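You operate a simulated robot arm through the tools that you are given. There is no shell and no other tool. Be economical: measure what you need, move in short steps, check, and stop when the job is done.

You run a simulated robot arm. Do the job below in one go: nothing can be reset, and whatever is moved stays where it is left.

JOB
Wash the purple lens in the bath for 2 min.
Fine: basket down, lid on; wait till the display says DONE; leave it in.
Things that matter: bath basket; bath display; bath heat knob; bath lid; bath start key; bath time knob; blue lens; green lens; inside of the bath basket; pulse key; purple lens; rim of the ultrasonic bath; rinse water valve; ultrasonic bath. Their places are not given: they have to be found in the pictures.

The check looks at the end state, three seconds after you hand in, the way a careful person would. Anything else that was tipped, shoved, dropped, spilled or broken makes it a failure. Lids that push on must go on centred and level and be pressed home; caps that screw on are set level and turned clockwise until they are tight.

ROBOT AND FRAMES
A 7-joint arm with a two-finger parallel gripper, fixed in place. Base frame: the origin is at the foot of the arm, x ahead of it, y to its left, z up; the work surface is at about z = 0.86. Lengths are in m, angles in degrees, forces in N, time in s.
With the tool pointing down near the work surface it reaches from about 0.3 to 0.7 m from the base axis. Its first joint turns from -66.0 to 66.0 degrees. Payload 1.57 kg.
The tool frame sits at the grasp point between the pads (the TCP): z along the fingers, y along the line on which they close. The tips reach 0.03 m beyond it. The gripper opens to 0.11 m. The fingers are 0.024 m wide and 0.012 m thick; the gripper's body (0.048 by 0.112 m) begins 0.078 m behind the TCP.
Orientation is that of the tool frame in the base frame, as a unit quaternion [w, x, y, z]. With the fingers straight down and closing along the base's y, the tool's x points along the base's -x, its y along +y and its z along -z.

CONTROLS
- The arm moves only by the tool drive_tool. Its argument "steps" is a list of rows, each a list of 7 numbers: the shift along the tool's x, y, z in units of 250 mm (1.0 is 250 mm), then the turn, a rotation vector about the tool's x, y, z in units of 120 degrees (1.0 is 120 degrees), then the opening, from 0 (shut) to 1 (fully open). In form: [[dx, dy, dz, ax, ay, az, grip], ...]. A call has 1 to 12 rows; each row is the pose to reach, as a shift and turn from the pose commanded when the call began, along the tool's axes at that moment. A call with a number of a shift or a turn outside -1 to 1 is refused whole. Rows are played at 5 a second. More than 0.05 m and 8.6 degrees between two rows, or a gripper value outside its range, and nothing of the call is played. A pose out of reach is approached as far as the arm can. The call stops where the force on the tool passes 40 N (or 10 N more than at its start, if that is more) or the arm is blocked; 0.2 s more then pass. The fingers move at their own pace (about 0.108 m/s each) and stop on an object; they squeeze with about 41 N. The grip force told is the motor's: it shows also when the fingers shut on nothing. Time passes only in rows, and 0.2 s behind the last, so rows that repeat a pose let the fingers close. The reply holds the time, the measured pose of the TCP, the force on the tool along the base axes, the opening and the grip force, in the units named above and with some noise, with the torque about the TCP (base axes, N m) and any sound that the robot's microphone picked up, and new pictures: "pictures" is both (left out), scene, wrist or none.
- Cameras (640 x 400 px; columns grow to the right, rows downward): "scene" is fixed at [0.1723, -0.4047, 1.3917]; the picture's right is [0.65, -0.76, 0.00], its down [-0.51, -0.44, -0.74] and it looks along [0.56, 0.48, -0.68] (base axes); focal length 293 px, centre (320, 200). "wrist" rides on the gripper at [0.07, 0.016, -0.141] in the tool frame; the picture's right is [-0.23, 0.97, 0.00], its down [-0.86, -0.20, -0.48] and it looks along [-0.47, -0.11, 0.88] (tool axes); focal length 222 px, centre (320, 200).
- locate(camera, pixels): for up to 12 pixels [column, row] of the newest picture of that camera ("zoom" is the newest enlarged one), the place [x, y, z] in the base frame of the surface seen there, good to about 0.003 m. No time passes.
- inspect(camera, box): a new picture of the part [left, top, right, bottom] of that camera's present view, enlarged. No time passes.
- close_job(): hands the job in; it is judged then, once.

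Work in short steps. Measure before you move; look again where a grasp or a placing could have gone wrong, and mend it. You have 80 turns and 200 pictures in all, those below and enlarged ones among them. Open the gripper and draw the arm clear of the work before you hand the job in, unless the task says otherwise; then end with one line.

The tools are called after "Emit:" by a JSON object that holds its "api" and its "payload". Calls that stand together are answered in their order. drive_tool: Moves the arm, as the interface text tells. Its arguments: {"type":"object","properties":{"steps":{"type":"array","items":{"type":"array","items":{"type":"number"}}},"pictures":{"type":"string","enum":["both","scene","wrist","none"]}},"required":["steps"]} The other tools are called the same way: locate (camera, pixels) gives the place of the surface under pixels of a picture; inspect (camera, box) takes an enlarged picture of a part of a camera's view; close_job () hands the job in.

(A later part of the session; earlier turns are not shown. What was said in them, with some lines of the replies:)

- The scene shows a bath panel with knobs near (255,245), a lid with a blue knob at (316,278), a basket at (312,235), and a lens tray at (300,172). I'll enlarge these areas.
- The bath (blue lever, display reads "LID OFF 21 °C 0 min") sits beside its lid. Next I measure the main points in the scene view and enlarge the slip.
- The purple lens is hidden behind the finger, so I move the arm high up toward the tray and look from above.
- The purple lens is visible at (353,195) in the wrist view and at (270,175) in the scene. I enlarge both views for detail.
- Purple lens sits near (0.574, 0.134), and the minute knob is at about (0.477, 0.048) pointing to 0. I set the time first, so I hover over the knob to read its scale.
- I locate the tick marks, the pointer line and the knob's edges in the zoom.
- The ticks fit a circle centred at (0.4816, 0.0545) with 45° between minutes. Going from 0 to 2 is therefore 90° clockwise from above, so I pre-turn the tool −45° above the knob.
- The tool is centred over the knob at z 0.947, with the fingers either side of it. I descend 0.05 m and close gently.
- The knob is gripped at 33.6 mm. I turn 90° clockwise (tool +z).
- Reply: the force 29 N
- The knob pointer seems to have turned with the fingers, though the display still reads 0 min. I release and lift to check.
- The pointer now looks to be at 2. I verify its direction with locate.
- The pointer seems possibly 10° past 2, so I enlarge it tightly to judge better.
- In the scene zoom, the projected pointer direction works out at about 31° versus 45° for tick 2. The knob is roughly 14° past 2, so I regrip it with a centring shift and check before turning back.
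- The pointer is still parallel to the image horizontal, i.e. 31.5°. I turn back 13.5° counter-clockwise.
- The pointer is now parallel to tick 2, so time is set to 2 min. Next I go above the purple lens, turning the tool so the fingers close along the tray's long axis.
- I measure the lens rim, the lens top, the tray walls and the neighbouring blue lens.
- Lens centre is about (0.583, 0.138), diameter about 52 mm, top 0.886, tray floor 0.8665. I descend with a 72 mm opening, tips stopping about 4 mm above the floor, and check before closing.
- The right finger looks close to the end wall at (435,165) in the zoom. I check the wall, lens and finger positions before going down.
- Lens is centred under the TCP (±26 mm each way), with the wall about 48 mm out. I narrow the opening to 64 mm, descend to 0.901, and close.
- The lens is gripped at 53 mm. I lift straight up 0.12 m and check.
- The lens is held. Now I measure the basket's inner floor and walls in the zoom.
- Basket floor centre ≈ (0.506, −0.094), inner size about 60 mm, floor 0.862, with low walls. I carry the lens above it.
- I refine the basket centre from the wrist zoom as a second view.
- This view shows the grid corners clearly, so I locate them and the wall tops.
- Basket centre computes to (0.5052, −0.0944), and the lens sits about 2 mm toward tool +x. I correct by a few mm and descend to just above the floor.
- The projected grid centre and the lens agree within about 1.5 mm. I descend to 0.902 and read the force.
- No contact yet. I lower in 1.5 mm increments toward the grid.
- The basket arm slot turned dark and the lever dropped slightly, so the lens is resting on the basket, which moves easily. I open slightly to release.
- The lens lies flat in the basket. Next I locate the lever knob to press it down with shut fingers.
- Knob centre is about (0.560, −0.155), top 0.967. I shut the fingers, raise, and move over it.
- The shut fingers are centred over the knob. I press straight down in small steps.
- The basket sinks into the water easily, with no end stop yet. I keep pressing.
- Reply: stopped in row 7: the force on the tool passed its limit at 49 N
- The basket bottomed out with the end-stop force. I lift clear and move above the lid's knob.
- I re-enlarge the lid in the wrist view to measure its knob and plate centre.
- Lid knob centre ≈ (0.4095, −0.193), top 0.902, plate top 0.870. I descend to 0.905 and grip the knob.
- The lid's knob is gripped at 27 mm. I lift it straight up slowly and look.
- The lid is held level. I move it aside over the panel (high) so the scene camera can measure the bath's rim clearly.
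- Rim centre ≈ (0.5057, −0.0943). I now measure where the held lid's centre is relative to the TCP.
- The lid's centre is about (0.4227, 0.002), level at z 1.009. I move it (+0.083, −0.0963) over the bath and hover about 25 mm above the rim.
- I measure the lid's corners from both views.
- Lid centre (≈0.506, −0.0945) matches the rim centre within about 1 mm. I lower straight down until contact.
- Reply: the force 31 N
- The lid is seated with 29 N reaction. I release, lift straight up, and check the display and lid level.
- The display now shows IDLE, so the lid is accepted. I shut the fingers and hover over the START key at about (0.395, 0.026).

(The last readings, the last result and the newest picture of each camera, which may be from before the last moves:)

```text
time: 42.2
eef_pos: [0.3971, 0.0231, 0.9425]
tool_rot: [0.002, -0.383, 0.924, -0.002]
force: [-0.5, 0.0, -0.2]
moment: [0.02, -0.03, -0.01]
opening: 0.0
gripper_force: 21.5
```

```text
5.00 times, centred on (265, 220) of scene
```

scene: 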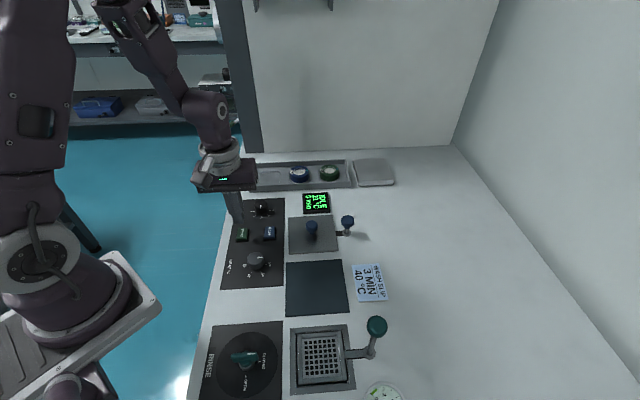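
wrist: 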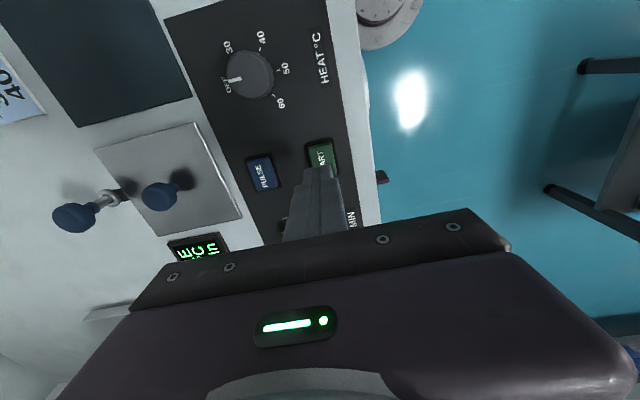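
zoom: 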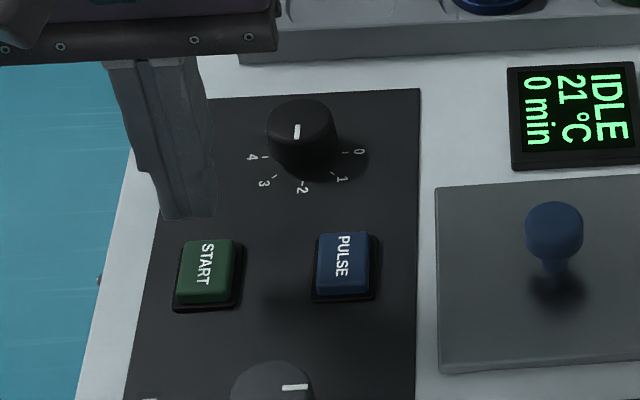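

The tool axis projects onto the START key centre. I press down until the key travels, then lift.

Emit:
{"api": "drive_tool", "payload": {"steps": [[0, 0.004, 0.08, 0, 0, 0, 0], [0, 0.004, 0.14, 0, 0, 0, 0], [0, 0.004, 0.16, 0, 0, 0, 0], [0, 0.004, 0.17, 0, 0, 0, 0], [0, 0.004, 0.18, 0, 0, 0, 0], [0, 0.004, 0.19, 0, 0, 0, 0]]}}

Emit:
{"api": "inspect", "payload": {"camera": "scene", "box": [215, 180, 345, 260]}}

```text
time: 43.6
eef_pos: [0.3968, 0.0242, 0.8942]
tool_rot: [0.002, -0.383, 0.924, -0.002]
force: [0.8, -2.6, 17.8]
moment: [-0.14, 0.03, -0.01]
opening: 0.0
gripper_force: 21.6
heard: click
```

scene: 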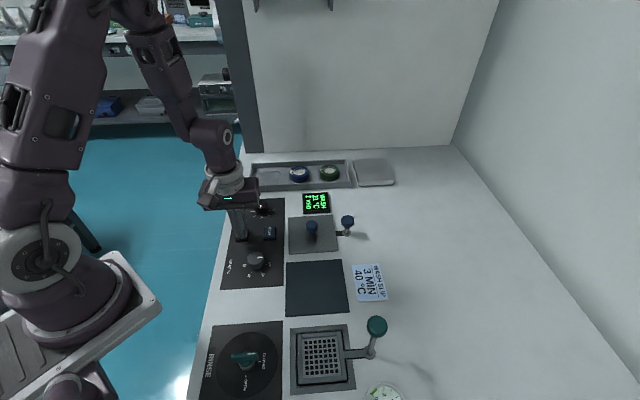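
wrist: 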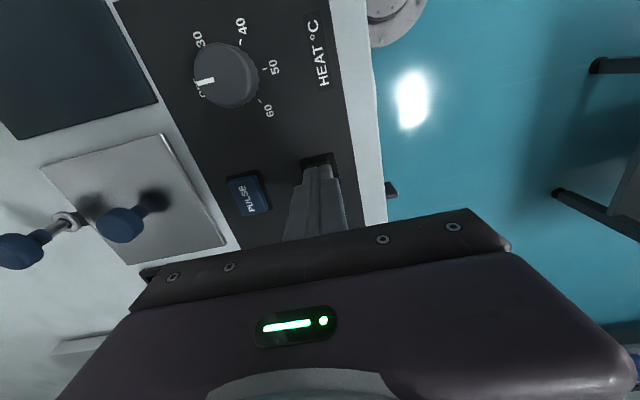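

```text
4.92 times, centred on (280, 220) of scene
```

zoom: 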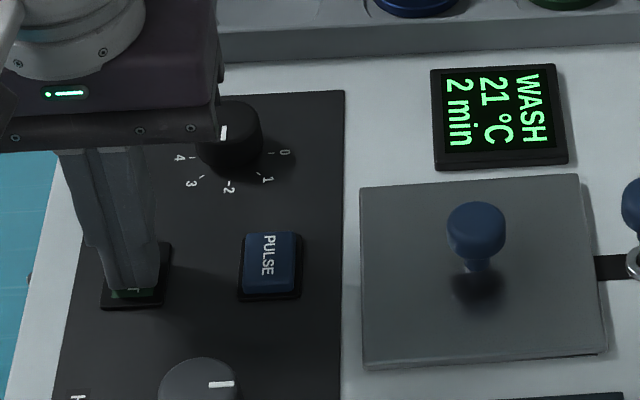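

WASH, 2 min is showing. I lift clear of the panel and let time pass.

Emit:
{"api": "drive_tool", "payload": {"steps": [[0, 0, -0.1, 0, 0, 0, 0], [0, 0, -0.25, 0, 0, 0, 0], [0, 0, -0.4, 0, 0, 0, 0], [0, 0, -0.55, 0, 0, 0, 0.5], [0, 0, -0.7, 0, 0, 0, 0.5], [0, 0, -0.7, 0, 0, 0, 0.5], [0, 0, -0.7, 0, 0, 0, 0.5], [0, 0, -0.7, 0, 0, 0, 0.5], [0, 0, -0.7, 0, 0, 0, 0.5], [0, 0, -0.7, 0, 0, 0, 0.5], [0, 0, -0.7, 0, 0, 0, 0.5], [0, 0, -0.7, 0, 0, 0, 0.5]], "pictures": "none"}}

Emit:
{"api": "inspect", "payload": {"camera": "scene", "box": [215, 180, 345, 260]}}

```text
time: 46.2
eef_pos: [0.3967, 0.0238, 1.0665]
tool_rot: [0.001, -0.384, 0.923, -0.001]
force: [-0.1, 0.7, -0.5]
moment: [0.0, -0.04, -0.01]
opening: 0.0547
gripper_force: 0.1
```

```text
4.92 times, centred on (280, 220) of scene
```

zoom: 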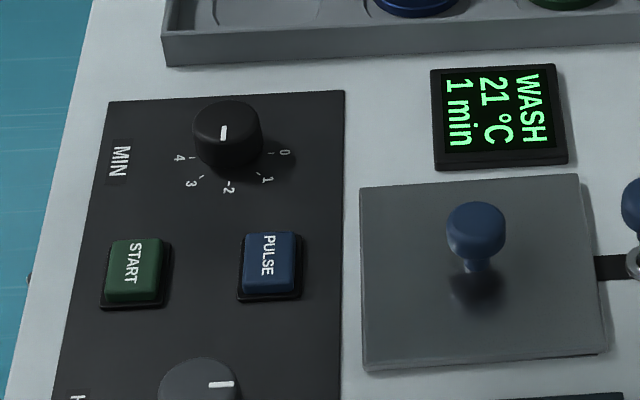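

The wash is running, now at 1 min (time is accelerated). I keep waiting in place.

Emit:
{"api": "drive_tool", "payload": {"steps": [[0, 0, 0, 0, 0, 0, 0.5], [0, 0, 0, 0, 0, 0, 0.5], [0, 0, 0, 0, 0, 0, 0.5], [0, 0, 0, 0, 0, 0, 0.5], [0, 0, 0, 0, 0, 0, 0.5], [0, 0, 0, 0, 0, 0, 0.5], [0, 0, 0, 0, 0, 0, 0.5], [0, 0, 0, 0, 0, 0, 0.5], [0, 0, 0, 0, 0, 0, 0.5], [0, 0, 0, 0, 0, 0, 0.5], [0, 0, 0, 0, 0, 0, 0.5], [0, 0, 0, 0, 0, 0, 0.5]], "pictures": "none"}}

Emit:
{"api": "inspect", "payload": {"camera": "scene", "box": [215, 180, 345, 260]}}

```text
time: 48.8
eef_pos: [0.3981, 0.0237, 1.0671]
tool_rot: [0.001, -0.383, 0.924, -0.001]
force: [0.2, 0.2, -0.4]
moment: [-0.04, 0.02, -0.01]
opening: 0.0549
gripper_force: 0.1
```

```text
4.92 times, centred on (280, 220) of scene
```

zoom: 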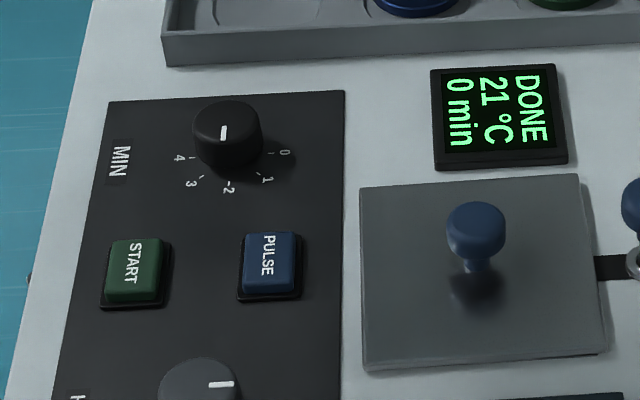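

The display reads DONE. The lid is on, the basket is down, the gripper is open, and the arm is clear at z 1.07, so I hand in.

Emit:
{"api": "close_job", "payload": {}}

```text
The job is handed in.
```

The purple lens was washed for 2 min and the display reads DONE; I left it in the bath with the basket down and lid on, and left the heat off because you gave only a time (the slip on the bench says 3 MIN, 40 °C).
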